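You operate a simulated robot arm through the tools that you are given. There is no shell and no other tool. Be economical: measure what you need, move in short steps, check, and stop when the job is done.

You run a simulated robot arm. Do the job below in one go: nothing can be reset, and whatever is moved stays where it is left.

TASK
Push the white fuse carrier to its contacts, test it on FUSE, bin it as shown and switch off.
Fine: good in green, blown in red.

Only the result counts: the job must be done as asked and must still hold three seconds after the hand-in. Knocking over, shifting, dropping, spilling or breaking anything else fails it.

THE ROBOT
A 6-joint arm with a two-finger parallel gripper, fixed in place. Base frame: the origin is at the foot of the arm, x ahead of it, y to its left, z up; the work surface is at about z = 88.3. Readings come in cm, degrees, newtons and seconds.
With the tool pointing down near the work surface it reaches from about 24 to 66 cm from the base axis. Its first joint turns from -66.0 to 66.0 degrees. Payload 2.9 kg.
The tool frame sits at the grasp point between the pads (the TCP): z along the fingers, y along the line on which they close. The tips reach 3 cm beyond it. Largest opening 11 cm; finger width 2, thickness 1; the body of the gripper, 4.8 by 11.2 cm, starts 5.5 cm behind the TCP.
Orientation is that of the tool frame in the base frame, as a unit quaternion [x, y, z, w]. With the fingers straight down and closing along the base's y, the tool's x points along the base's -x, its y along +y and its z along -z.

THE INTERFACE
- The arm moves only by the tool apply_moves. Its argument "rows" is a list of rows, each a list of 6 numbers: the shift along the tool's x, y, z in cm, then the turn, a rotation vector about the tool's x, y, z in degrees. In form: [[dx, dy, dz, rx, ry, rz], ...]. A call has 1 to 20 rows; each row shifts and turns the commanded pose from where the row before left it, along the tool's axes as they then stand. "claw" is the closure in counts, from 0 (fully open) to 255 (shut), set as the call begins (left out, the last holds). Each row takes 0.2 s and may step no farther than 5 cm and 8.6 degrees from the row before; otherwise, or with a gripper value out of range, the whole call is refused. Where a pose cannot be reached the arm comes as near as it can. A force on the tool above 70 N (or 10 N above the force at the start of the call, whichever is more), or a blocked arm, ends the call early, and 0.2 s more pass. Each finger travels about 10.8 cm/s and halts on what it meets, pressing with about 23 N; the grip force reading is that of the motor and also rises with nothing between the fingers. The clock runs only during rows and for 0.2 s after the last one: add rows that do not move to give the fingers time. The reply holds the time, the measured pose of the TCP, the force on the tool along the base axes, the opening and the grip force, in the units named above and with some noise, with the torque about the TCP (base axes, N m) and any sound that the robot's microphone picked up.
- Cameras (640 x 400 px; columns grow to the right, rows downward): "scene" is fixed at [6.91, 42.19, 139.87]; the picture's right is [-0.84, -0.54, 0.00], its down [-0.23, 0.35, -0.91] and it looks along [0.49, -0.76, -0.42] (base axes); focal length 324 px, centre (320, 200). "wrist" rides on the gripper at [7.2, 1.7, -10.3] in the tool frame; the picture's right is [-0.23, 0.97, 0.00], its down [-0.76, -0.18, -0.62] and it looks along [-0.61, -0.14, 0.78] (tool axes); focal length 222 px, centre (320, 200). There is no depth. A picture from a camera that has moved, and an enlarged one, comes with that camera's place and axes in the base frame and with its lens.
- camera(camera): a new picture of that camera. The clock stands still meanwhile.
- enlarge(camera, box): a new picture of the part [left, top, right, bottom] of that camera's present view, enlarged. The clock stands still meanwhile.
- close_job(): hands the job in; it is judged then, once.

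Go step by step. Nothing tells you positions but the pictures and the camera data: compare them with the known pose of the tool, close in by small moves and look again before you grip or let go. The budget is 120 turns and 76 pictures, counting those below and the enlarged ones. Unless the task says otherwise, let go and move clear before handing in, and close with one line.

The tools are called after "Call:" by a JSON object that holds its "fn" and its "kwargs". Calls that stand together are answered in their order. apply_moves: Moves the arm, as the interface text tells. Its arguments: {"type":"object","properties":{"rows":{"type":"array"},"claw":{"type":"number"}},"required":["rows"]} The other tools are called the same way: camera (camera) takes a picture; enlarge (camera, box) takes an enlarged picture of a part of a camera's view; close_job () hands the job in.

At the start:

```text
time_s: 0.0
tcp_pos: [38.74, 1.57, 126.49]
tool_rot: [0.001, 1.0, 0.0, 0.001]
force: [-1.3, 0.2, 0.1]
wrist_torque: [-0.02, -0.03, 0.0]
opening: 10.98
grasp_force: 0.0
```

scene: 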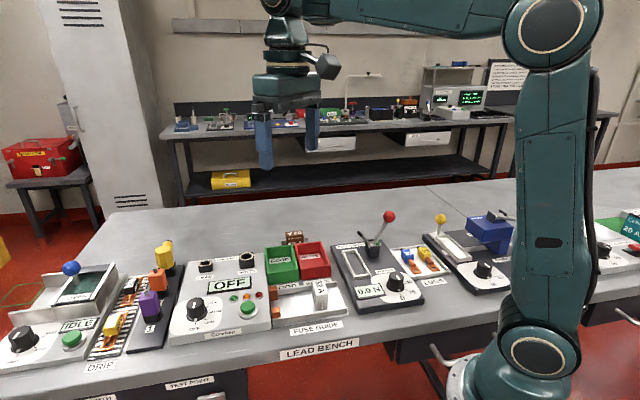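
wrist: 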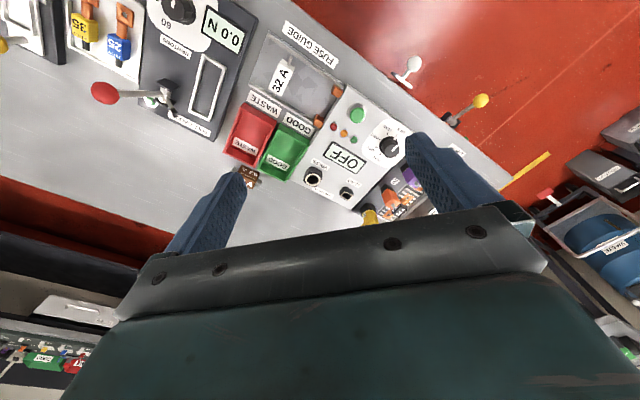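

I see the tester (OFF display, dial, green button), the green/red bins and the fuse guide with a white carrier marked 32 A. I take closer pictures first.

Call:
{"fn": "enlarge", "kwargs": {"camera": "scene", "box": [160, 220, 360, 345]}}

Call:
{"fn": "enlarge", "kwargs": {"camera": "wrist", "box": [210, 10, 470, 230]}}

```text
3.20 times, centred on (260, 282) of scene
camera zoom: at [6.91, 42.19, 139.87], right [-0.84, -0.54, 0.0], down [-0.23, 0.35, -0.91], along [0.49, -0.76, -0.42], focal length 1038 px, centre (512, -64)
```

zoom: 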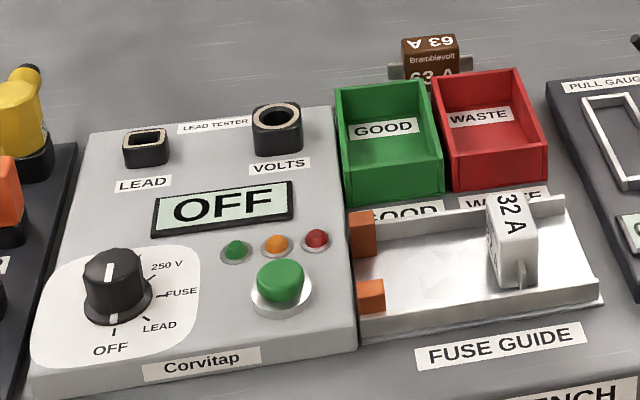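

```text
1.82 times, centred on (340, 120) of wrist
camera zoom: at [31.56, 3.39, 137.02], right [0.23, 0.97, 0.0], down [0.76, -0.18, 0.62], along [0.61, -0.14, -0.78], focal length 404 px, centre (284, 346)
```

zoom: 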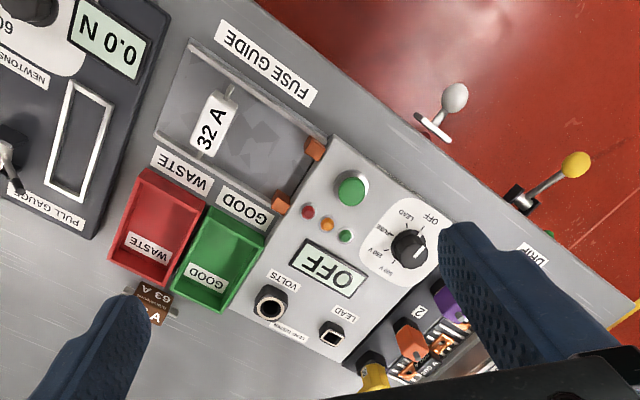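

The guide runs at about 45° in the base frame, with its contacts toward (+x,+y). I'll turn the tool to line up with it and go lower for a better look.

Call:
{"fn": "apply_moves", "kwargs": {"rows": [[0, 0, 2.4, 0, 0, 7.5], [0, 0, 2.4, 0, 0, 7.5], [0, 0, 2.4, 0, 0, 7.5], [0, 0, 2.4, 0, 0, 7.5], [0, 0, 2.4, 0, 0, 7.5], [0, 0, 2.4, 0, 0, 7.5], [0, 0, 0, 0, 0, 0]]}}

Call:
{"fn": "camera", "kwargs": {"camera": "wrist"}}

```text
time_s: 1.6
tcp_pos: [38.61, 1.57, 112.14]
tool_rot: [0.384, 0.923, -0.001, 0.0]
force: [-0.3, -0.6, 0.0]
wrist_torque: [0.03, 0.0, -0.01]
opening: 11.0
grasp_force: 0.1
```

```text
71 pictures are left
camera wrist: at [34.8, 7.97, 122.57], right [0.85, 0.53, 0.0], down [0.41, -0.66, 0.62], along [0.33, -0.53, -0.78], focal length 222 px, centre (320, 200)
```

wrist: 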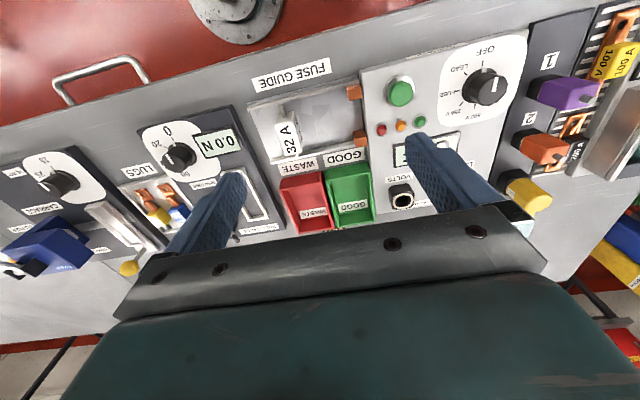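

Call:
{"fn": "enlarge", "kwargs": {"camera": "wrist", "box": [430, 35, 540, 135]}}

Call:
{"fn": "enlarge", "kwargs": {"camera": "wrist", "box": [240, 50, 440, 240]}}

Call:
{"fn": "enlarge", "kwargs": {"camera": "scene", "box": [165, 280, 245, 340]}}

```text
4.00 times, centred on (485, 85) of wrist
camera zoom: at [34.8, 7.97, 122.57], right [0.85, 0.53, 0.0], down [0.41, -0.66, 0.62], along [0.33, -0.53, -0.78], focal length 888 px, centre (-340, 660)
```

zoom: 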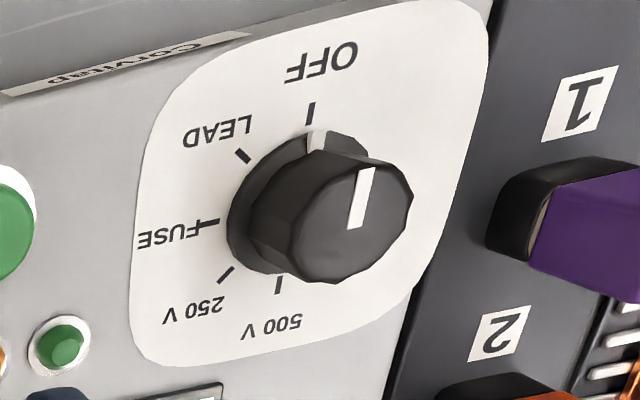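

```text
2.11 times, centred on (340, 145) of wrist
camera zoom: at [34.8, 7.97, 122.57], right [0.85, 0.53, 0.0], down [0.41, -0.66, 0.62], along [0.33, -0.53, -0.78], focal length 468 px, centre (278, 316)
```

zoom: 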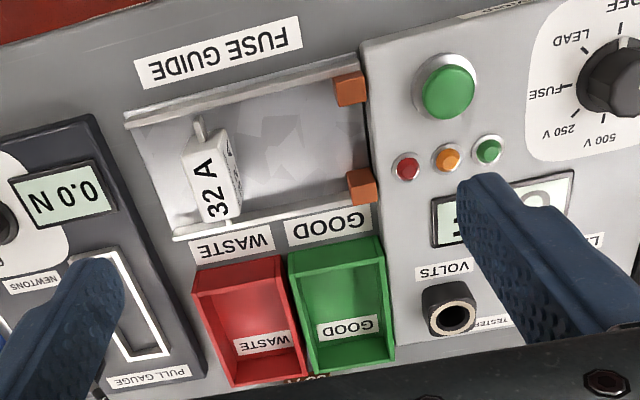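

```text
6.67 times, centred on (205, 310) of scene
camera zoom: at [6.91, 42.19, 139.87], right [-0.84, -0.54, 0.0], down [-0.23, 0.35, -0.91], along [0.49, -0.76, -0.42], focal length 2162 px, centre (1087, -533)
```

zoom: 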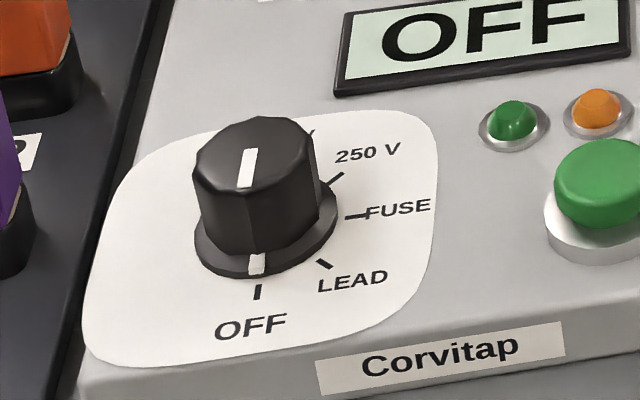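

The dial points to OFF, and FUSE is 90° counterclockwise from there. The carrier is near (38,-6) and the contacts near (45,2). I'll close the gripper and move to above the guide, behind the carrier.

Call:
{"fn": "apply_moves", "kwargs": {"rows": [[-1.6, -3.4, 0, 0, 0, 0], [-1.6, -3.4, 0, 0, 0, 0], [-1.6, -3.4, 3, 0, 0, 0], [0, 0, 4, 0, 0, 0], [0, 0, 4, 0, 0, 0], [0, 0, 0, 0, 0, 0]], "claw": 255}}

Call:
{"fn": "camera", "kwargs": {"camera": "wrist"}}

Call:
{"fn": "enlarge", "kwargs": {"camera": "scene", "box": [230, 210, 390, 340]}}

```text
time_s: 3.0
tcp_pos: [35.04, -8.96, 101.52]
tool_rot: [0.383, 0.924, 0.0, 0.0]
force: [-0.3, -0.4, 0.2]
wrist_torque: [-0.03, 0.0, -0.01]
opening: 0.0
grasp_force: 23.5
```

```text
67 pictures are left
camera wrist: at [31.13, -2.71, 111.85], right [0.85, 0.53, 0.0], down [0.41, -0.66, 0.62], along [0.33, -0.53, -0.78], focal length 222 px, centre (320, 200)
```

wrist: 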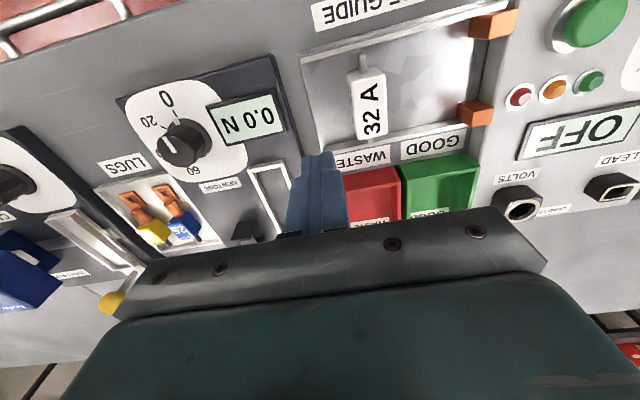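

```text
3.08 times, centred on (310, 275) of scene
camera zoom: at [6.91, 42.19, 139.87], right [-0.84, -0.54, 0.0], down [-0.23, 0.35, -0.91], along [0.49, -0.76, -0.42], focal length 998 px, centre (351, -31)
```

zoom: 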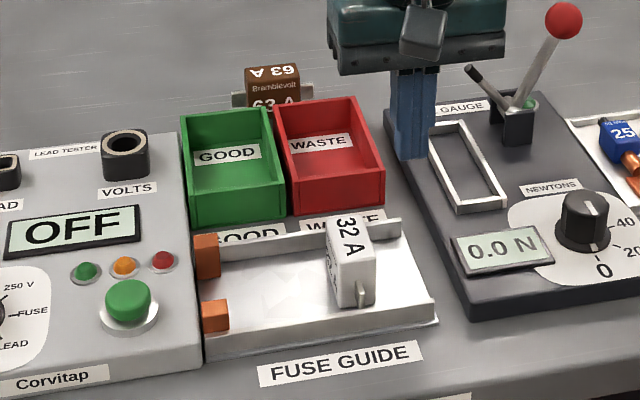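

The closed fingers are behind the carrier. I'll centre them on the guide axis, lower to just above its floor and check.

Call:
{"fn": "apply_moves", "kwargs": {"rows": [[0.7, 0, 2, 0, 0, 0], [0, 0, 3, 0, 0, 0], [0, 0, 2, 0, 0, 0], [0, 0, 1.5, 0, 0, 0], [0, 0, 0, 0, 0, 0]]}}

Call:
{"fn": "camera", "kwargs": {"camera": "wrist"}}

Call:
{"fn": "enlarge", "kwargs": {"camera": "scene", "box": [230, 210, 390, 340]}}

```text
time_s: 4.2
tcp_pos: [34.3, -8.52, 92.86]
tool_rot: [0.383, 0.924, 0.0, 0.0]
force: [-0.7, 0.1, -0.1]
wrist_torque: [0.01, -0.01, 0.04]
opening: 0.0
grasp_force: 22.6
```

```text
65 pictures are left
camera wrist: at [30.5, -2.13, 103.27], right [0.85, 0.53, 0.0], down [0.41, -0.66, 0.62], along [0.33, -0.53, -0.78], focal length 222 px, centre (320, 200)
```

wrist: 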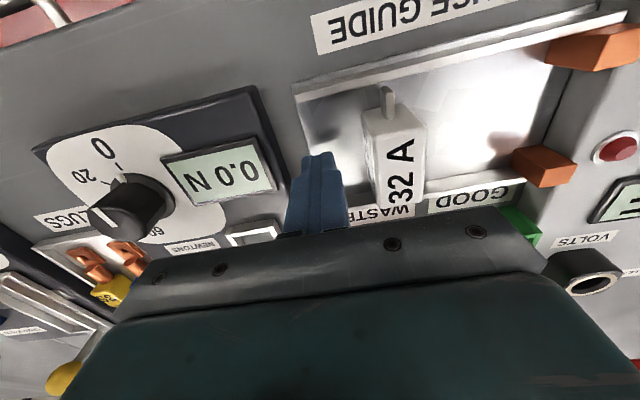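

```text
3.08 times, centred on (310, 275) of scene
camera zoom: at [6.91, 42.19, 139.87], right [-0.84, -0.54, 0.0], down [-0.23, 0.35, -0.91], along [0.49, -0.76, -0.42], focal length 998 px, centre (351, -31)
```

zoom: 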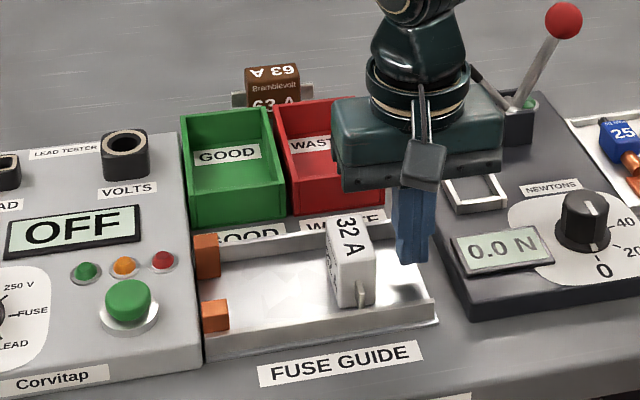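

The finger is inside the guide and clear of the carrier. I'll push it slowly toward the contacts.

Call:
{"fn": "apply_moves", "kwargs": {"rows": [[0, 0.8, 0, 0, 0, 0], [0, 0.8, 0, 0, 0, 0], [0, 0.8, 0, 0, 0, 0], [0, 0.8, 0, 0, 0, 0], [0, 0.8, 0, 0, 0, 0], [0, 0.8, 0, 0, 0, 0], [0, 0.8, 0, 0, 0, 0], [0, 0.8, 0, 0, 0, 0], [0, 0, 0, 0, 0, 0]]}}

Call:
{"fn": "camera", "kwargs": {"camera": "wrist"}}

Call:
{"fn": "enlarge", "kwargs": {"camera": "scene", "box": [230, 210, 390, 340]}}

```text
time_s: 6.2
tcp_pos: [39.0, -3.93, 92.75]
tool_rot: [0.384, 0.923, 0.001, 0.001]
force: [0.9, -0.8, 0.2]
wrist_torque: [0.01, -0.01, 0.01]
opening: 0.0
grasp_force: 22.9
```

```text
63 pictures are left
camera wrist: at [35.05, 2.46, 103.21], right [0.85, 0.53, 0.0], down [0.41, -0.66, 0.62], along [0.33, -0.53, -0.78], focal length 222 px, centre (320, 200)
```

wrist: 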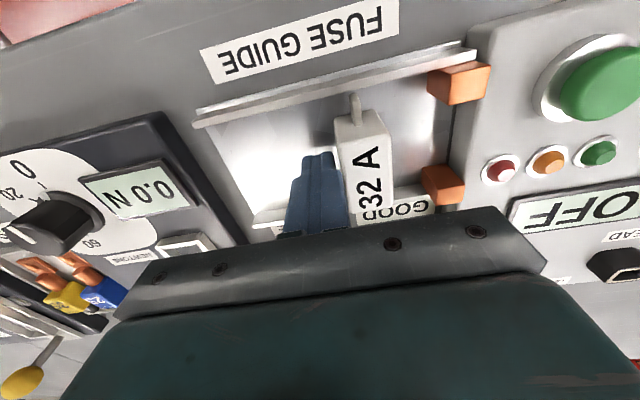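

```text
3.08 times, centred on (310, 275) of scene
camera zoom: at [6.91, 42.19, 139.87], right [-0.84, -0.54, 0.0], down [-0.23, 0.35, -0.91], along [0.49, -0.76, -0.42], focal length 998 px, centre (351, -31)
```

zoom: 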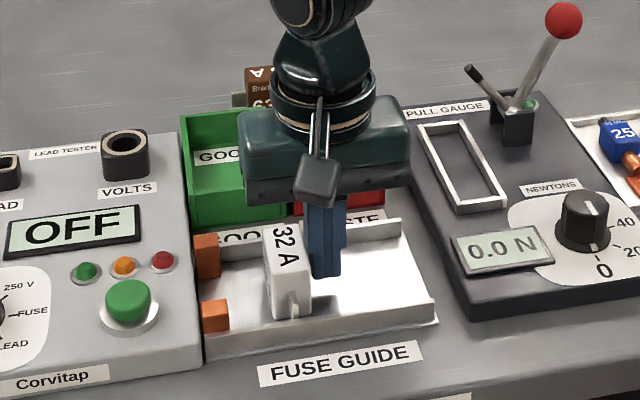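

It is sliding straight, so I keep pushing.

Call:
{"fn": "apply_moves", "kwargs": {"rows": [[0, 0.6, 0, 0, 0, 0], [0, 0.6, 0, 0, 0, 0], [0, 0.6, 0, 0, 0, 0], [0, 0.6, 0, 0, 0, 0], [0, 0.4, 0, 0, 0, 0], [0, 0.3, 0, 0, 0, 0], [0, 0, 0, 0, 0, 0]]}}

Call:
{"fn": "camera", "kwargs": {"camera": "wrist"}}

Call:
{"fn": "enlarge", "kwargs": {"camera": "scene", "box": [230, 250, 330, 330]}}

```text
time_s: 7.8
tcp_pos: [41.13, -1.77, 92.68]
tool_rot: [0.382, 0.924, 0.0, 0.001]
force: [-1.6, -3.0, 10.3]
wrist_torque: [0.04, -0.06, 0.0]
opening: 0.0
grasp_force: 23.3
```

```text
61 pictures are left
camera wrist: at [37.27, 4.63, 103.17], right [0.85, 0.53, 0.0], down [0.41, -0.66, 0.62], along [0.33, -0.53, -0.78], focal length 222 px, centre (320, 200)
```

wrist: 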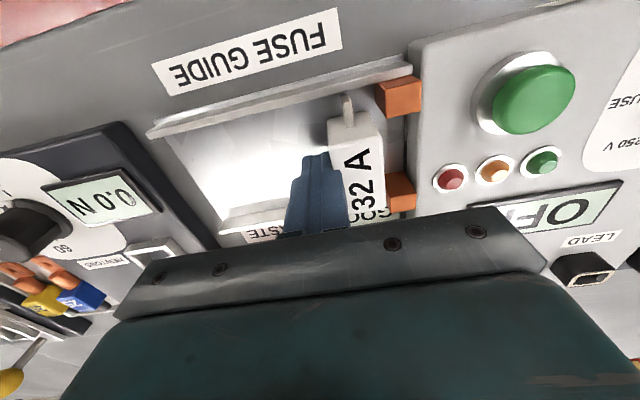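

```text
5.00 times, centred on (280, 290) of scene
camera zoom: at [6.89, 42.18, 139.87], right [-0.84, -0.54, 0.0], down [-0.23, 0.35, -0.91], along [0.49, -0.76, -0.42], focal length 1621 px, centre (520, -250)
```

zoom: 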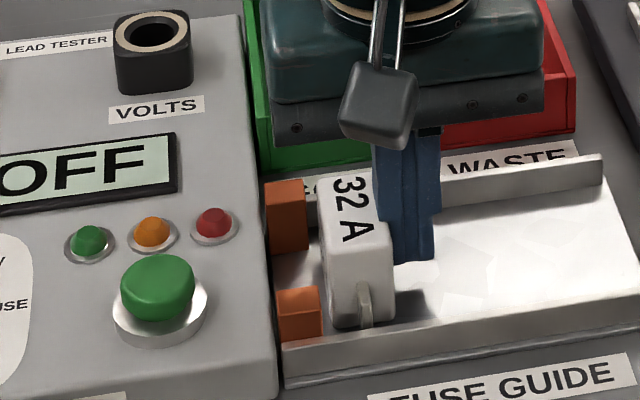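

The carrier is close to the contacts, and there is some vertical force, so the tip is probably brushing the floor. I'll raise it slightly and push on gently.

Call:
{"fn": "apply_moves", "kwargs": {"rows": [[0, -0.1, -0.4, 0, 0, 0], [0, 0.3, 0, 0, 0, 0], [0, 0.3, 0, 0, 0, 0], [0, 0.3, 0, 0, 0, 0], [0, 0, 0, 0, 0, 0]]}}

Call:
{"fn": "enlarge", "kwargs": {"camera": "wrist", "box": [240, 40, 480, 240]}}

```text
time_s: 9.0
tcp_pos: [41.75, -1.33, 93.09]
tool_rot: [0.382, 0.924, 0.0, -0.001]
force: [-0.8, -0.4, 0.0]
wrist_torque: [-0.03, -0.02, -0.02]
opening: 0.0
grasp_force: 23.3
```

```text
2.00 times, centred on (360, 140) of wrist
camera zoom: at [37.86, 5.14, 103.57], right [0.85, 0.53, 0.0], down [0.41, -0.66, 0.62], along [0.33, -0.53, -0.78], focal length 444 px, centre (240, 320)
```

zoom: 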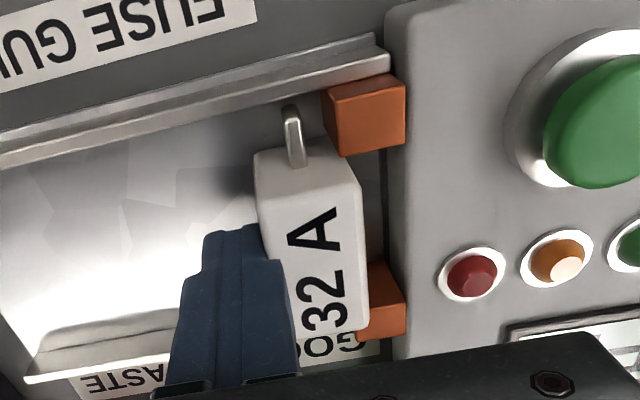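

The body fits between the contacts and the blades still have a small gap. I keep pushing until I feel a firm stop.

Call:
{"fn": "apply_moves", "kwargs": {"rows": [[0, 0.3, 0, 0, 0, 0], [0, 0.3, 0, 0, 0, 0], [0, 0.2, 0, 0, 0, 0], [0, 0, 0, 0, 0, 0]]}}

Call:
{"fn": "enlarge", "kwargs": {"camera": "wrist", "box": [240, 40, 480, 240]}}

```text
time_s: 10.0
tcp_pos: [42.34, -0.75, 93.03]
tool_rot: [0.382, 0.924, 0.0, -0.001]
force: [-3.1, -1.7, 1.4]
wrist_torque: [-0.01, -0.01, 0.02]
opening: 0.0
grasp_force: 23.5
```

```text
2.00 times, centred on (360, 140) of wrist
camera zoom: at [38.49, 5.68, 103.47], right [0.85, 0.53, 0.0], down [0.41, -0.66, 0.62], along [0.33, -0.53, -0.78], focal length 444 px, centre (240, 320)
```

zoom: 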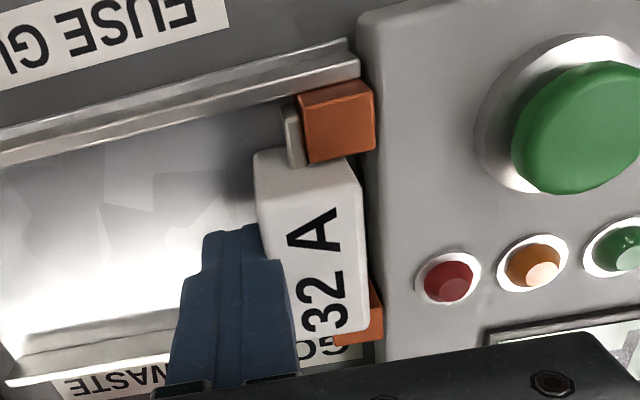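

The near blade appears to be touching its contact. I'll push a little more to confirm it is seated.

Call:
{"fn": "apply_moves", "kwargs": {"rows": [[0, 0.1, 0, 0, 0, 0], [0, 0.1, 0, 0, 0, 0], [0, 0, 0, 0, 0, 0]]}}

Call:
{"fn": "enlarge", "kwargs": {"camera": "wrist", "box": [240, 40, 480, 240]}}

Call:
{"fn": "enlarge", "kwargs": {"camera": "scene", "box": [230, 250, 330, 330]}}

```text
time_s: 10.8
tcp_pos: [42.33, -0.67, 93.21]
tool_rot: [0.385, 0.923, -0.002, -0.002]
force: [-11.7, -17.3, -1.3]
wrist_torque: [-0.31, 0.21, -0.07]
opening: 0.0
grasp_force: 23.2
```

```text
2.00 times, centred on (360, 140) of wrist
camera zoom: at [38.57, 5.76, 103.49], right [0.85, 0.53, 0.0], down [0.41, -0.66, 0.62], along [0.32, -0.53, -0.78], focal length 444 px, centre (240, 320)
```

zoom: 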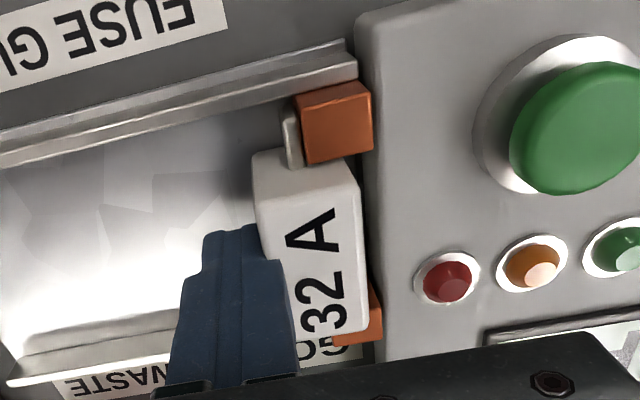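

```text
5.00 times, centred on (280, 290) of scene
camera zoom: at [6.88, 42.14, 139.88], right [-0.84, -0.54, 0.0], down [-0.23, 0.35, -0.91], along [0.49, -0.76, -0.42], focal length 1621 px, centre (520, -250)
```

zoom: 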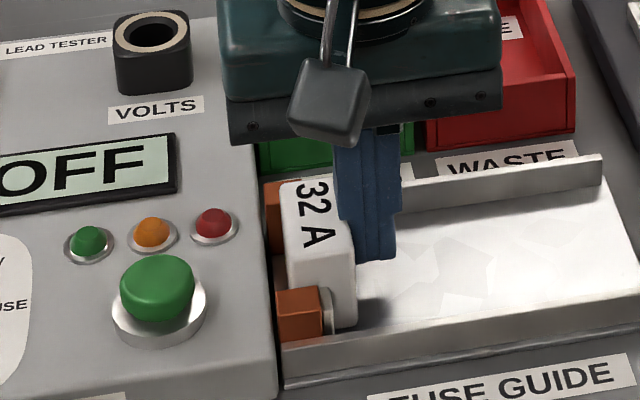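

The carrier is seated with both blades on the contacts (about 20 N of reaction). I'll back off, rise, and go above the dial with the fingers partly open.

Call:
{"fn": "apply_moves", "kwargs": {"rows": [[0, -0.6, 0, 0, 0, 0], [0, -0.6, -1, 0, 0, 0], [0, 0, -4, 0, 0, 0], [0, 0, -4, 0, 0, 0], [0, 0, -4, 0, 0, 0]]}}

Call:
{"fn": "apply_moves", "kwargs": {"rows": [[0.1, 4.4, 0, 0, 0, 0], [0.1, 4.4, 0, 0, 0, 0], [0.1, 4.4, 0, 0, 0, 0], [0.1, 4.4, 0, 0, 0, 0], [0.1, 3.4, 0, 0, 0, 0], [0, 0, 0, 0, 0, 0]], "claw": 104}}

Call:
{"fn": "camera", "kwargs": {"camera": "wrist"}}

Call:
{"fn": "enlarge", "kwargs": {"camera": "scene", "box": [100, 200, 340, 350]}}

```text
time_s: 12.0
tcp_pos: [41.74, -1.56, 106.28]
tool_rot: [0.382, 0.924, 0.0, 0.0]
force: [0.0, -0.3, 0.4]
wrist_torque: [-0.03, 0.01, 0.05]
opening: 0.02
grasp_force: 23.4
```

```text
time_s: 13.4
tcp_pos: [56.08, 13.81, 106.34]
tool_rot: [0.382, 0.924, 0.0, 0.0]
force: [-1.3, -0.1, 0.5]
wrist_torque: [0.04, -0.03, 0.0]
opening: 6.51
grasp_force: 0.1
```

```text
55 pictures are left
camera wrist: at [52.27, 20.18, 116.8], right [0.85, 0.53, 0.0], down [0.41, -0.66, 0.62], along [0.33, -0.53, -0.78], focal length 222 px, centre (320, 200)
```

wrist: 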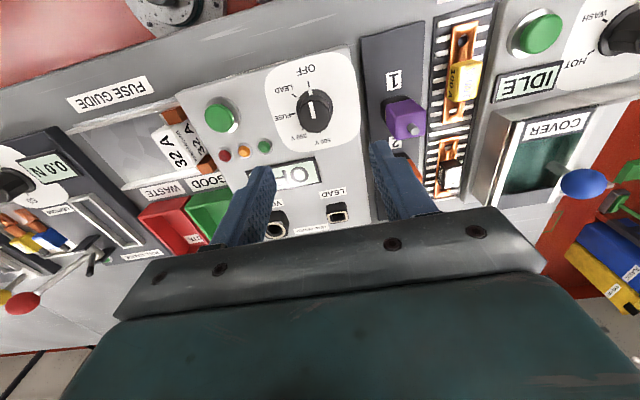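

```text
2.67 times, centred on (220, 275) of scene
camera zoom: at [6.91, 42.19, 139.87], right [-0.84, -0.54, 0.0], down [-0.23, 0.35, -0.91], along [0.49, -0.76, -0.42], focal length 865 px, centre (587, 0)
```

zoom: 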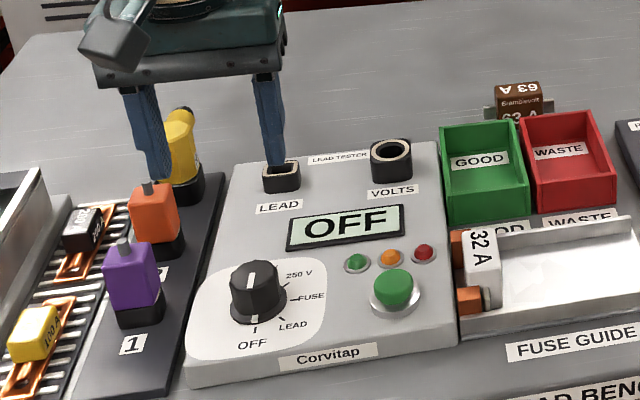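

Call:
{"fn": "enlarge", "kwargs": {"camera": "wrist", "box": [255, 45, 375, 165]}}

```text
3.33 times, centred on (315, 105) of wrist
camera zoom: at [52.27, 20.18, 116.8], right [0.85, 0.53, 0.0], down [0.41, -0.66, 0.62], along [0.33, -0.53, -0.78], focal length 740 px, centre (337, 517)
```

zoom: 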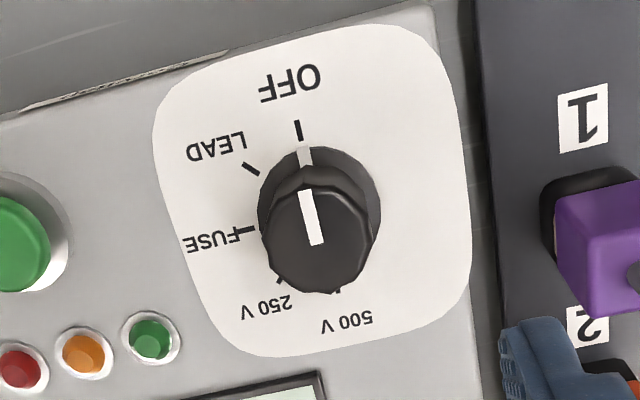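

The dial centre is at about (55.75, 13.35). I'll shift slightly, descend most of the way and check from both sides.

Call:
{"fn": "apply_moves", "kwargs": {"rows": [[0, -0.55, 1, 0, 0, 0], [0, 0, 3, 0, 0, 0], [0, 0, 3, 0, 0, 0], [0, 0, 2.6, 0, 0, 0], [0, 0, 0, 0, 0, 0]]}}

Call:
{"fn": "camera", "kwargs": {"camera": "wrist"}}

Call:
{"fn": "enlarge", "kwargs": {"camera": "scene", "box": [140, 230, 260, 350]}}

```text
time_s: 14.6
tcp_pos: [55.69, 13.28, 96.5]
tool_rot: [0.382, 0.924, 0.001, 0.0]
force: [1.1, 0.2, 0.2]
wrist_torque: [0.0, 0.01, -0.01]
opening: 6.52
grasp_force: 0.0
```

```text
52 pictures are left
camera wrist: at [51.81, 19.7, 106.92], right [0.85, 0.53, 0.0], down [0.41, -0.66, 0.62], along [0.33, -0.53, -0.78], focal length 222 px, centre (320, 200)
```

wrist: 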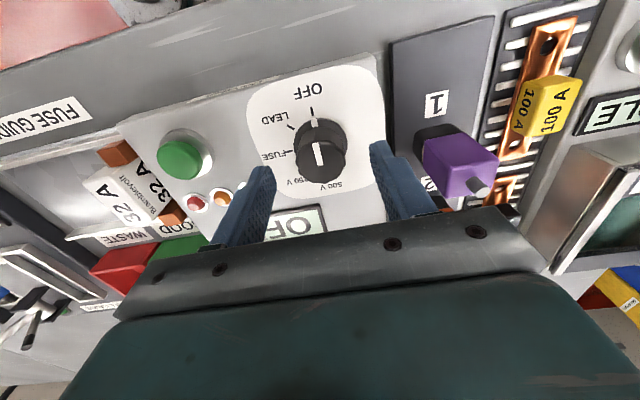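

```text
3.33 times, centred on (200, 290) of scene
camera zoom: at [6.91, 42.19, 139.87], right [-0.84, -0.54, 0.0], down [-0.23, 0.35, -0.91], along [0.49, -0.76, -0.42], focal length 1081 px, centre (720, -100)
```

zoom: 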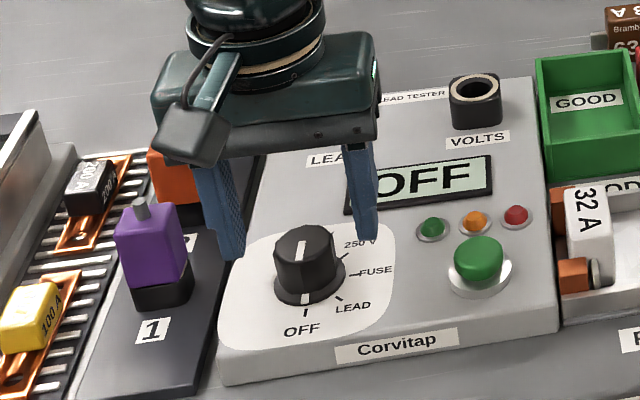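

The tips are level with the knob top and centred on it. I'll descend beside the knob and grip it.

Call:
{"fn": "apply_moves", "kwargs": {"rows": [[0, 0, 0.8, 0, 0, 0], [0, 0, 0.8, 0, 0, 0], [0, 0, 0, 0, 0, 0]]}}

Call:
{"fn": "apply_moves", "kwargs": {"rows": [[0, 0, 0, 0, 0, 0], [0, 0, 0, 0, 0, 0], [0, 0, 0, 0, 0, 0]], "claw": 255}}

Call:
{"fn": "enlarge", "kwargs": {"camera": "scene", "box": [140, 230, 260, 350]}}

```text
time_s: 15.4
tcp_pos: [55.77, 13.34, 95.04]
tool_rot: [0.382, 0.924, 0.0, 0.0]
force: [-0.5, 0.4, -0.4]
wrist_torque: [0.08, 0.02, 0.02]
opening: 6.49
grasp_force: 0.1
```

```text
time_s: 16.2
tcp_pos: [55.65, 13.38, 94.94]
tool_rot: [0.384, 0.923, 0.0, 0.0]
force: [-8.1, -7.3, 1.1]
wrist_torque: [0.15, 0.02, 0.0]
opening: 3.34
grasp_force: 45.2
```

```text
3.33 times, centred on (200, 290) of scene
camera zoom: at [6.88, 42.17, 139.88], right [-0.84, -0.54, 0.0], down [-0.23, 0.35, -0.91], along [0.49, -0.76, -0.42], focal length 1081 px, centre (720, -100)
```

zoom: 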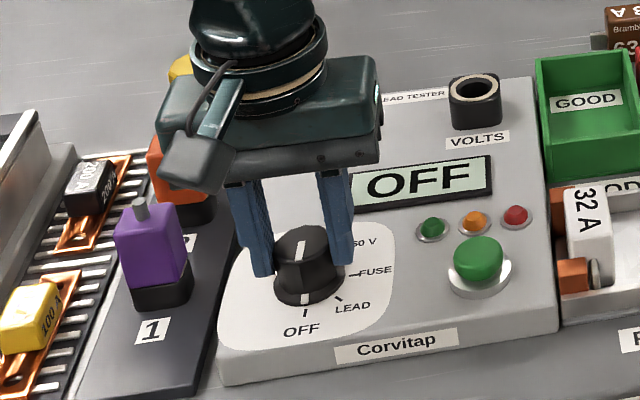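

The knob is gripped. I'll ease the side force and turn counterclockwise by 45° first.

Call:
{"fn": "apply_moves", "kwargs": {"rows": [[0, -0.1, 0, 0, 0, 0], [0, 0, 0, 0, 0, -7.5], [0, 0, 0, 0, 0, -7.5], [0, 0, 0, 0, 0, -7.5], [0, 0, 0, 0, 0, -7.5], [0, 0, 0, 0, 0, -7.5], [0, 0, 0, 0, 0, -7.5], [0, 0, 0, 0, 0, 0]]}}

Call:
{"fn": "enlarge", "kwargs": {"camera": "scene", "box": [140, 230, 260, 350]}}

```text
time_s: 18.0
tcp_pos: [55.6, 13.26, 94.98]
tool_rot: [-0.002, 1.0, 0.0, 0.001]
force: [-4.2, -3.0, -4.1]
wrist_torque: [0.35, -0.97, -0.01]
opening: 3.36
grasp_force: 44.9
```

```text
3.33 times, centred on (200, 290) of scene
camera zoom: at [6.9, 42.18, 139.87], right [-0.84, -0.54, 0.0], down [-0.23, 0.35, -0.91], along [0.49, -0.76, -0.42], focal length 1081 px, centre (720, -100)
```

zoom: 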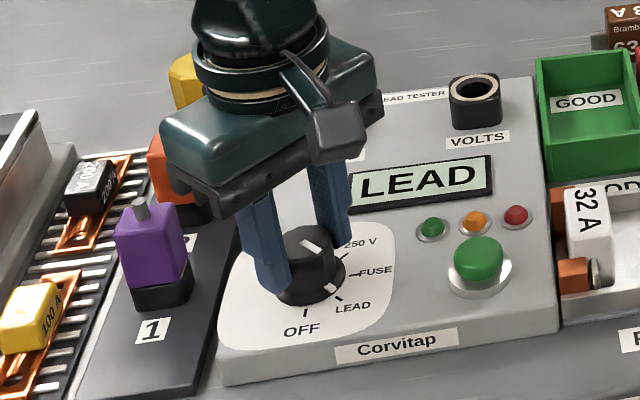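

The knob follows and the display reads LEAD. Another 45° brings it to FUSE.

Call:
{"fn": "apply_moves", "kwargs": {"rows": [[0, 0, 0, 0, 0, -7.5], [0, 0, 0, 0, 0, -7.5], [0, 0, 0, 0, 0, -7.5], [0, 0, 0, 0, 0, -7.5], [0, 0, 0, 0, 0, -7.5], [0, 0, 0, 0, 0, -7.5], [0, 0, 0, 0, 0, 0]]}}

Call:
{"fn": "enlarge", "kwargs": {"camera": "scene", "box": [140, 230, 260, 350]}}

```text
time_s: 19.6
tcp_pos: [55.56, 13.26, 94.96]
tool_rot: [-0.383, 0.924, 0.0, 0.0]
force: [5.2, -9.7, -6.9]
wrist_torque: [0.34, -0.09, 0.04]
opening: 3.35
grasp_force: 44.9
```

```text
3.33 times, centred on (200, 290) of scene
camera zoom: at [6.93, 42.16, 139.88], right [-0.84, -0.54, 0.0], down [-0.23, 0.35, -0.91], along [0.49, -0.76, -0.42], focal length 1081 px, centre (720, -100)
```

zoom: 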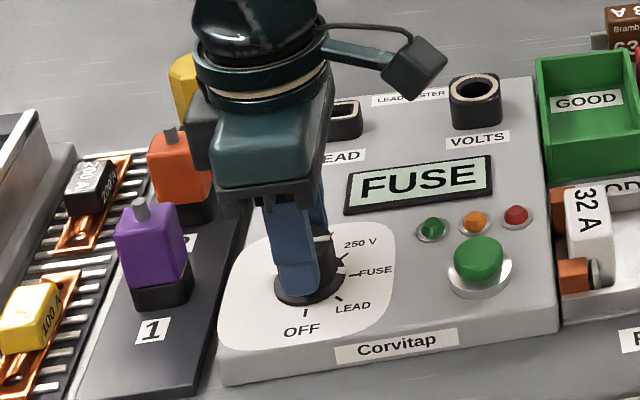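

The display shows FUSE. I'll release the dial, rise, close the fingers and move above the green button.

Call:
{"fn": "apply_moves", "kwargs": {"rows": [[0, 0, 0, 0, 0, 0], [0, 0, 0, 0, 0, 0], [0, 0, -2, 0, 0, 0], [0, 0, -4, 0, 0, 0], [0, 0, -4, 0, 0, 0]], "claw": 104}}

Call:
{"fn": "apply_moves", "kwargs": {"rows": [[3.4, 0.6, 0, 0, 0, 0], [3.4, 0.6, 0, 0, 0, 0], [3.4, 0.6, 0, 0, 0, 0], [0, 0, 4, 0, 0, 0], [0, 0, 2, 0, 0, 0], [0, 0, 0, 0, 0, 0]], "claw": 255}}

Call:
{"fn": "camera", "kwargs": {"camera": "wrist"}}

Call:
{"fn": "enlarge", "kwargs": {"camera": "scene", "box": [160, 220, 330, 340]}}

```text
time_s: 20.8
tcp_pos: [55.63, 13.26, 105.0]
tool_rot: [-0.383, 0.924, 0.0, 0.0]
force: [1.0, -0.1, 0.3]
wrist_torque: [-0.01, -0.03, 0.04]
opening: 6.51
grasp_force: 0.0
```

```text
time_s: 22.2
tcp_pos: [46.99, 7.61, 98.72]
tool_rot: [-0.383, 0.924, -0.001, 0.0]
force: [0.4, 0.7, 0.8]
wrist_torque: [-0.02, 0.01, -0.01]
opening: 0.0
grasp_force: 23.0
```

```text
47 pictures are left
camera wrist: at [40.76, 3.73, 109.18], right [-0.53, 0.85, 0.0], down [0.66, 0.41, 0.62], along [0.53, 0.33, -0.78], focal length 222 px, centre (320, 200)
```

wrist: 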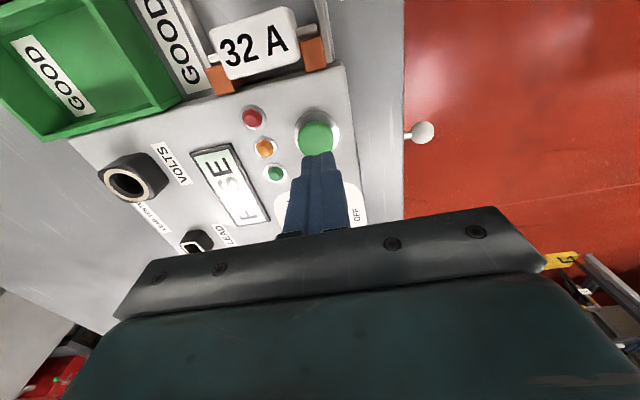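

```text
3.33 times, centred on (245, 280) of scene
camera zoom: at [6.91, 42.19, 139.87], right [-0.84, -0.54, 0.0], down [-0.23, 0.35, -0.91], along [0.49, -0.76, -0.42], focal length 1081 px, centre (570, -67)
```

zoom: 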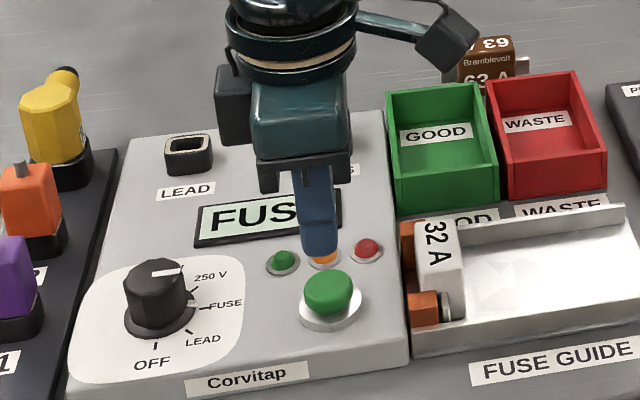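

The fingertip is almost over the button. I'll correct by 0.3 cm and descend to just above it, then press in small steps.

Call:
{"fn": "apply_moves", "kwargs": {"rows": [[0.3, -0.3, 1.5, 0, 0, 0], [0, 0, 1.3, 0, 0, 0], [0, 0, 0.3, 0, 0, 0], [0, 0, 0.3, 0, 0, 0], [0, 0, 0, 0, 0, 0]]}}

Call:
{"fn": "enlarge", "kwargs": {"camera": "scene", "box": [160, 220, 330, 340]}}

```text
time_s: 23.4
tcp_pos: [47.01, 7.08, 95.42]
tool_rot: [-0.383, 0.924, 0.0, 0.0]
force: [0.4, 0.4, 0.1]
wrist_torque: [0.04, -0.01, 0.0]
opening: 0.02
grasp_force: 23.3
```

```text
3.33 times, centred on (245, 280) of scene
camera zoom: at [6.91, 42.19, 139.87], right [-0.84, -0.54, 0.0], down [-0.23, 0.35, -0.91], along [0.49, -0.76, -0.42], focal length 1081 px, centre (570, -67)
```

zoom: 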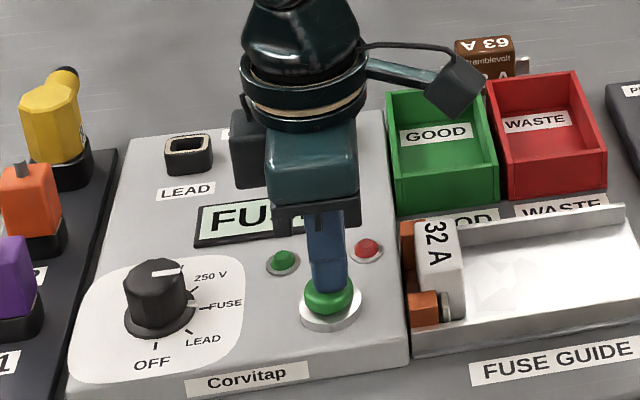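

Call:
{"fn": "apply_moves", "kwargs": {"rows": [[0, 0, 0.2, 0, 0, 0], [0, 0, 0.2, 0, 0, 0], [0, 0, 0.1, 0, 0, 0], [0, 0, 0, 0, 0, 0]]}}

Call:
{"fn": "enlarge", "kwargs": {"camera": "scene", "box": [160, 220, 330, 340]}}

```text
time_s: 24.4
tcp_pos: [47.07, 7.09, 95.07]
tool_rot: [-0.383, 0.924, 0.0, 0.0]
force: [-1.6, 0.3, 2.9]
wrist_torque: [0.03, 0.02, 0.01]
opening: 0.0
grasp_force: 23.2
heard: click
```

```text
3.33 times, centred on (245, 280) of scene
camera zoom: at [6.9, 42.19, 139.87], right [-0.84, -0.54, 0.0], down [-0.23, 0.35, -0.91], along [0.49, -0.76, -0.42], focal length 1081 px, centre (570, -67)
```

zoom: 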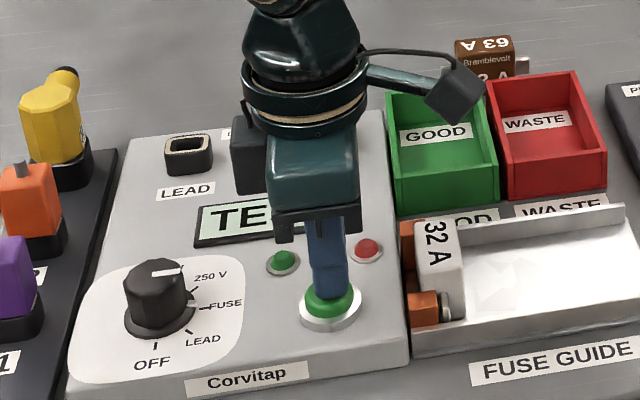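

It clicked and the display starts with "TE…". I'll hold briefly, and look again.

Call:
{"fn": "apply_moves", "kwargs": {"rows": [[0, 0, 0, 0, 0, 0], [0, 0, 0, 0, 0, 0], [0, 0, 0, 0, 0, 0], [0, 0, 0, 0, 0, 0], [0, 0, 0, 0, 0, 0], [0, 0, 0, 0, 0, 0]]}}

Call:
{"fn": "camera", "kwargs": {"camera": "wrist"}}

```text
time_s: 25.8
tcp_pos: [47.1, 6.93, 95.0]
tool_rot: [-0.383, 0.924, 0.0, 0.0]
force: [-1.5, 0.0, 2.3]
wrist_torque: [0.02, 0.04, -0.02]
opening: 0.0
grasp_force: 23.0
```

```text
43 pictures are left
camera wrist: at [40.86, 3.19, 105.49], right [-0.53, 0.85, 0.0], down [0.66, 0.41, 0.62], along [0.53, 0.33, -0.78], focal length 222 px, centre (320, 200)
```

wrist: 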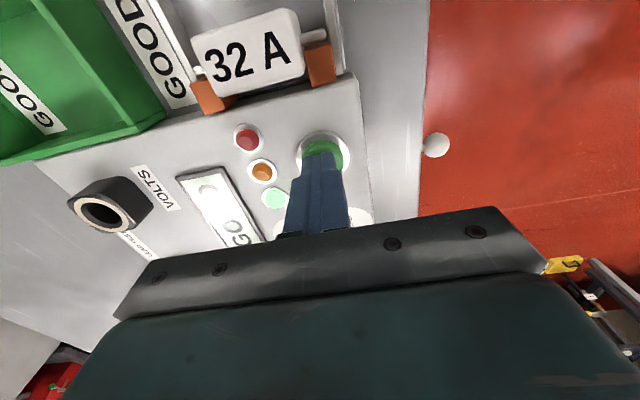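

The green lamp is lit and the display seems to read "GO…". I'll lift off the button and read the whole display.

Call:
{"fn": "apply_moves", "kwargs": {"rows": [[0, 0, -1, 0, 0, 0], [0, 0, -4, 0, 0, 0], [0, 0, -4, 0, 0, 0], [0, 0, -3, 0, 0, 0]]}}

Call:
{"fn": "enlarge", "kwargs": {"camera": "scene", "box": [160, 220, 330, 340]}}

```text
time_s: 26.8
tcp_pos: [46.87, 6.97, 107.31]
tool_rot: [-0.383, 0.924, 0.001, 0.001]
force: [-0.2, 0.1, 1.1]
wrist_torque: [-0.01, -0.01, -0.01]
opening: 0.0
grasp_force: 23.0
```

```text
3.33 times, centred on (245, 280) of scene
camera zoom: at [6.91, 42.19, 139.87], right [-0.84, -0.54, 0.0], down [-0.23, 0.35, -0.91], along [0.49, -0.76, -0.42], focal length 1081 px, centre (570, -67)
```

zoom: 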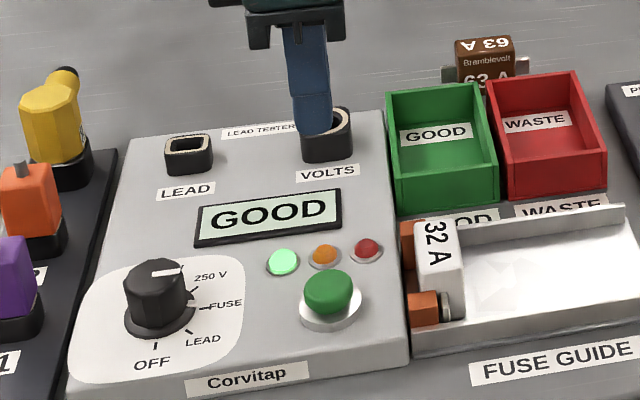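

The test says GOOD, so it goes in the green bin. I'll turn the tool back to line up with the guide, move above the carrier with the fingers partly open, and look.

Call:
{"fn": "apply_moves", "kwargs": {"rows": [[0, 0, 0, 0, 0, 7.5], [0, 0, 0, 0, 0, 7.5], [0, 0, 0, 0, 0, 7.5], [0, 0, 0, 0, 0, 7.5], [0, 0, 0, 0, 0, 7.5], [0, 0, 0, 0, 0, 7.5], [0, 0, 0, 0, 0, 7.5], [0, 0, 0, 0, 0, 7.5], [0, 0, 0, 0, 0, 7.5], [0, 0, 0, 0, 0, 7.5], [0, 0, 0, 0, 0, 7.5], [0, 0, 0, 0, 0, 7.5], [-1.15, -3.3, 0, 0, 0, 0], [-1.15, -3.3, 0, 0, 0, 0], [0, 0, 3, 0, 0, 0], [0, 0, 3, 0, 0, 0], [0, 0, 3, 0, 0, 0], [0, 0, 0, 0, 0, 0]], "claw": 151}}

Call:
{"fn": "camera", "kwargs": {"camera": "wrist"}}

Call:
{"fn": "enlarge", "kwargs": {"camera": "scene", "box": [220, 230, 340, 330]}}

```text
time_s: 30.6
tcp_pos: [44.14, 0.58, 97.77]
tool_rot: [0.382, 0.924, 0.0, 0.001]
force: [0.2, 0.9, 0.4]
wrist_torque: [-0.02, 0.0, 0.01]
opening: 4.48
grasp_force: 0.0
```

```text
41 pictures are left
camera wrist: at [40.32, 6.99, 108.22], right [0.85, 0.53, 0.0], down [0.41, -0.66, 0.62], along [0.33, -0.53, -0.78], focal length 222 px, centre (320, 200)
```

wrist: 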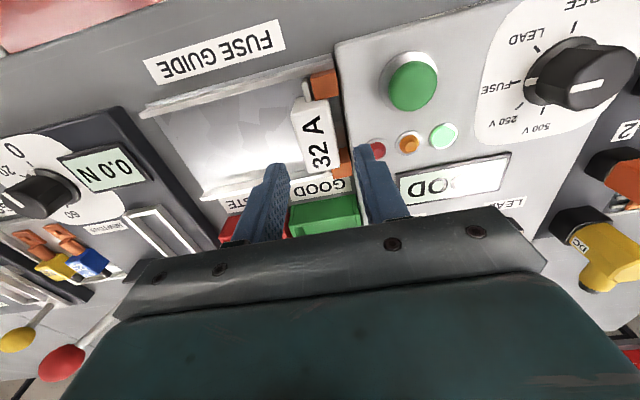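

```text
4.00 times, centred on (280, 280) of scene
camera zoom: at [6.91, 42.19, 139.87], right [-0.84, -0.54, 0.0], down [-0.23, 0.35, -0.91], along [0.49, -0.76, -0.42], focal length 1297 px, centre (480, -120)
```

zoom: 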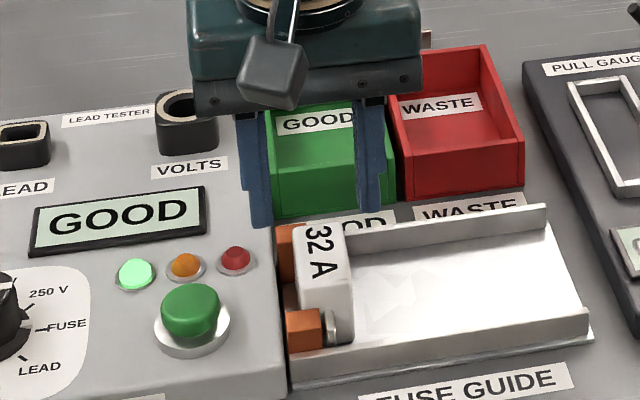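

I'll adjust slightly, descend so the tips sit just above the tester panel, and grip the upper part of the carrier.

Call:
{"fn": "apply_moves", "kwargs": {"rows": [[0.35, -0.15, 1.5, 0, 0, 0], [0, 0, 1.4, 0, 0, 0], [0, 0, 0.7, 0, 0, 0], [0, 0, 0, 0, 0, 0]]}}

Call:
{"fn": "enlarge", "kwargs": {"camera": "wrist", "box": [200, 40, 440, 240]}}

Call:
{"fn": "enlarge", "kwargs": {"camera": "scene", "box": [240, 250, 320, 320]}}

```text
time_s: 31.6
tcp_pos: [43.63, 0.71, 94.33]
tool_rot: [0.383, 0.924, -0.001, 0.0]
force: [-0.4, 0.1, 0.1]
wrist_torque: [0.0, 0.01, 0.01]
opening: 4.47
grasp_force: 0.0
```

```text
2.00 times, centred on (320, 140) of wrist
camera zoom: at [39.83, 7.11, 104.73], right [0.85, 0.53, 0.0], down [0.41, -0.66, 0.62], along [0.33, -0.53, -0.78], focal length 444 px, centre (320, 320)
```

zoom: 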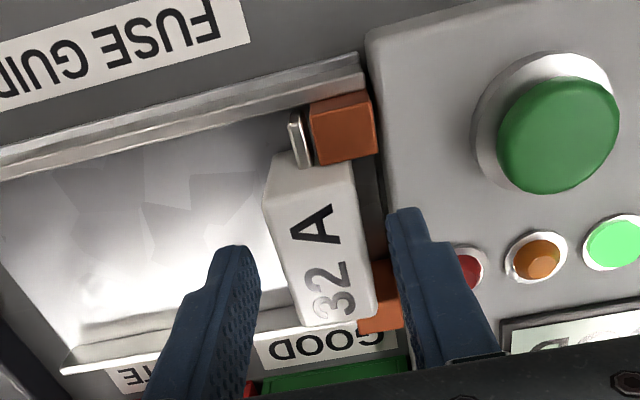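

```text
5.71 times, centred on (280, 285) of scene
camera zoom: at [6.91, 42.19, 139.87], right [-0.84, -0.54, 0.0], down [-0.23, 0.35, -0.91], along [0.49, -0.76, -0.42], focal length 1853 px, centre (549, -286)
```

zoom: 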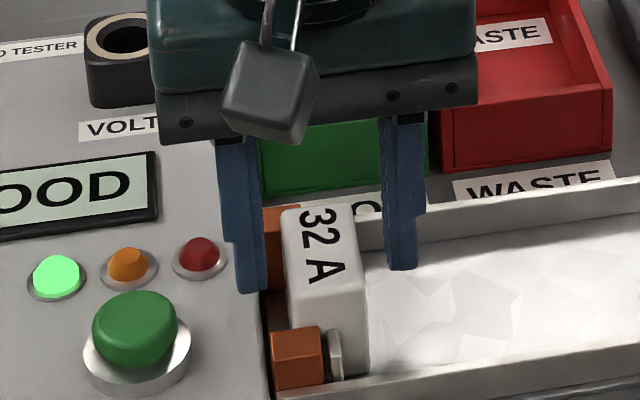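

Call:
{"fn": "apply_moves", "kwargs": {"rows": [[0, 0, 0.4, 0, 0, 0], [0, 0, 0, 0, 0, 0]]}}

Call:
{"fn": "apply_moves", "kwargs": {"rows": [[0, 0, 0, 0, 0, 0], [0, 0, 0, 0, 0, 0], [0, 0, 0, 0, 0, 0]], "claw": 255}}

Call:
{"fn": "enlarge", "kwargs": {"camera": "scene", "box": [240, 250, 320, 320]}}

```text
time_s: 32.2
tcp_pos: [43.61, 0.72, 93.92]
tool_rot: [0.382, 0.924, 0.0, 0.001]
force: [0.0, -0.9, 0.4]
wrist_torque: [-0.01, 0.01, 0.0]
opening: 4.5
grasp_force: 0.0
```

```text
time_s: 33.0
tcp_pos: [43.63, 0.7, 93.9]
tool_rot: [0.382, 0.924, 0.0, 0.0]
force: [0.9, 0.8, 0.3]
wrist_torque: [-0.01, -0.01, 0.02]
opening: 2.75
grasp_force: 23.2
```

```text
5.71 times, centred on (280, 285) of scene
camera zoom: at [6.91, 42.19, 139.87], right [-0.84, -0.54, 0.0], down [-0.23, 0.35, -0.91], along [0.49, -0.76, -0.42], focal length 1853 px, centre (549, -286)
```

zoom: 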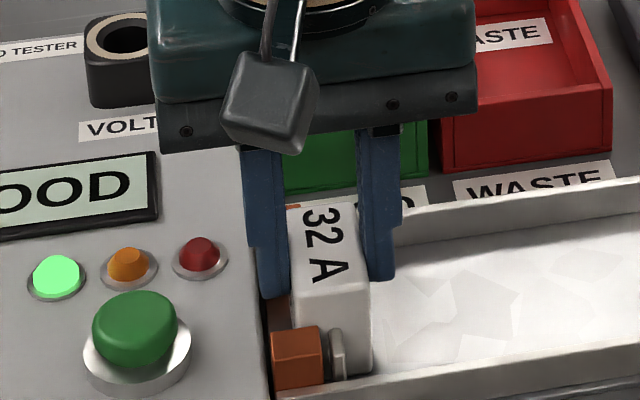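

The carrier is held, 2.75 cm thick. I'll slide it back 3 cm along the guide so I can take a deeper grip.

Call:
{"fn": "apply_moves", "kwargs": {"rows": [[0, -0.6, 0, 0, 0, 0], [0, -0.6, 0, 0, 0, 0], [0, -0.6, 0, 0, 0, 0], [0, -0.6, 0, 0, 0, 0], [0, -0.6, 0, 0, 0, 0], [0, 0, 0, 0, 0, 0]]}}

Call:
{"fn": "apply_moves", "kwargs": {"rows": [[0, 0, 0, 0, 0, 0], [0, 0, 0, 0, 0, 0], [0, 0, 0.6, 0, 0, 0], [0, 0, 0.4, 0, 0, 0], [0, 0, 0, 0, 0, 0]], "claw": 151}}

Call:
{"fn": "enlarge", "kwargs": {"camera": "scene", "box": [240, 230, 340, 330]}}

Call:
{"fn": "camera", "kwargs": {"camera": "wrist"}}

```text
time_s: 34.4
tcp_pos: [41.7, -1.36, 93.92]
tool_rot: [0.383, 0.924, 0.0, 0.0]
force: [0.6, 0.0, -0.2]
wrist_torque: [0.02, 0.0, -0.01]
opening: 2.75
grasp_force: 22.2
```

```text
time_s: 35.6
tcp_pos: [41.63, -1.27, 93.0]
tool_rot: [0.383, 0.924, 0.0, 0.0]
force: [-0.1, 1.0, 0.8]
wrist_torque: [0.0, 0.01, -0.02]
opening: 4.5
grasp_force: 0.0
```

```text
4.00 times, centred on (290, 280) of scene
camera zoom: at [6.91, 42.19, 139.87], right [-0.84, -0.54, 0.0], down [-0.23, 0.35, -0.91], along [0.49, -0.76, -0.42], focal length 1297 px, centre (440, -120)
```

zoom: 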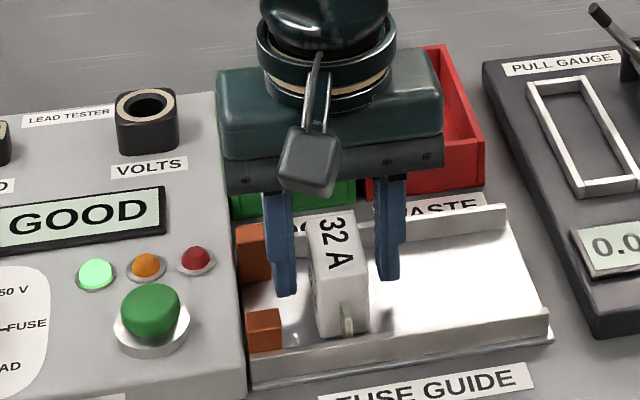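

```text
35 pictures are left
camera wrist: at [37.85, 5.16, 103.38], right [0.85, 0.53, 0.0], down [0.41, -0.66, 0.62], along [0.33, -0.53, -0.78], focal length 222 px, centre (320, 200)
```

wrist: 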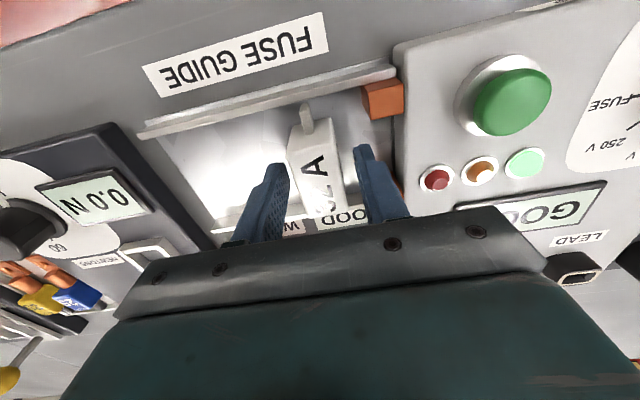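

The carrier is clear of the contacts with the fingers deep on both sides. I'll grip it and lift.

Call:
{"fn": "apply_moves", "kwargs": {"rows": [[0, 0, 0, 0, 0, 0], [0, 0, 0, 0, 0, 0], [0, 0, 0, 0, 0, 0], [0, 0, -1, 0, 0, 0], [0, 0, -2, 0, 0, 0], [0, 0, -4, 0, 0, 0], [0, 0, -4, 0, 0, 0], [0, 0, 0, 0, 0, 0]], "claw": 255}}

Call:
{"fn": "camera", "kwargs": {"camera": "wrist"}}

Call:
{"fn": "enlarge", "kwargs": {"camera": "scene", "box": [200, 200, 360, 330]}}

```text
time_s: 37.4
tcp_pos: [41.41, -1.29, 104.15]
tool_rot: [0.383, 0.924, 0.0, 0.0]
force: [-0.4, -0.7, -0.8]
wrist_torque: [-0.04, -0.01, 0.05]
opening: 2.78
grasp_force: 22.5
```

```text
34 pictures are left
camera wrist: at [37.56, 5.1, 114.47], right [0.85, 0.53, 0.0], down [0.41, -0.66, 0.62], along [0.33, -0.53, -0.78], focal length 222 px, centre (320, 200)
```

wrist: 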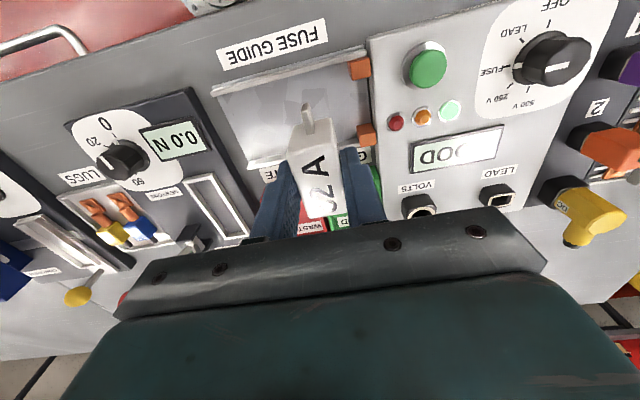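

```text
3.08 times, centred on (280, 265) of scene
camera zoom: at [6.91, 42.19, 139.87], right [-0.84, -0.54, 0.0], down [-0.23, 0.35, -0.91], along [0.49, -0.76, -0.42], focal length 998 px, centre (443, 0)
```

zoom: 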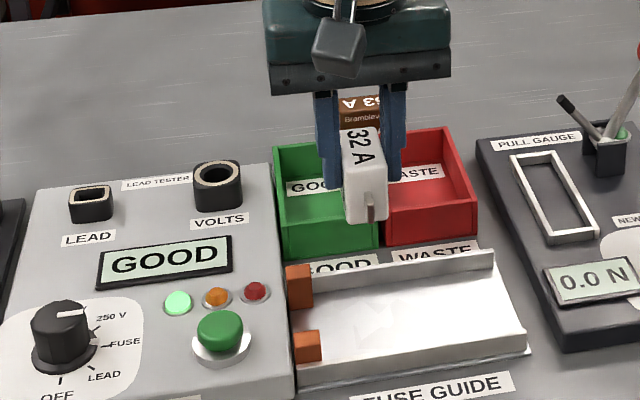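

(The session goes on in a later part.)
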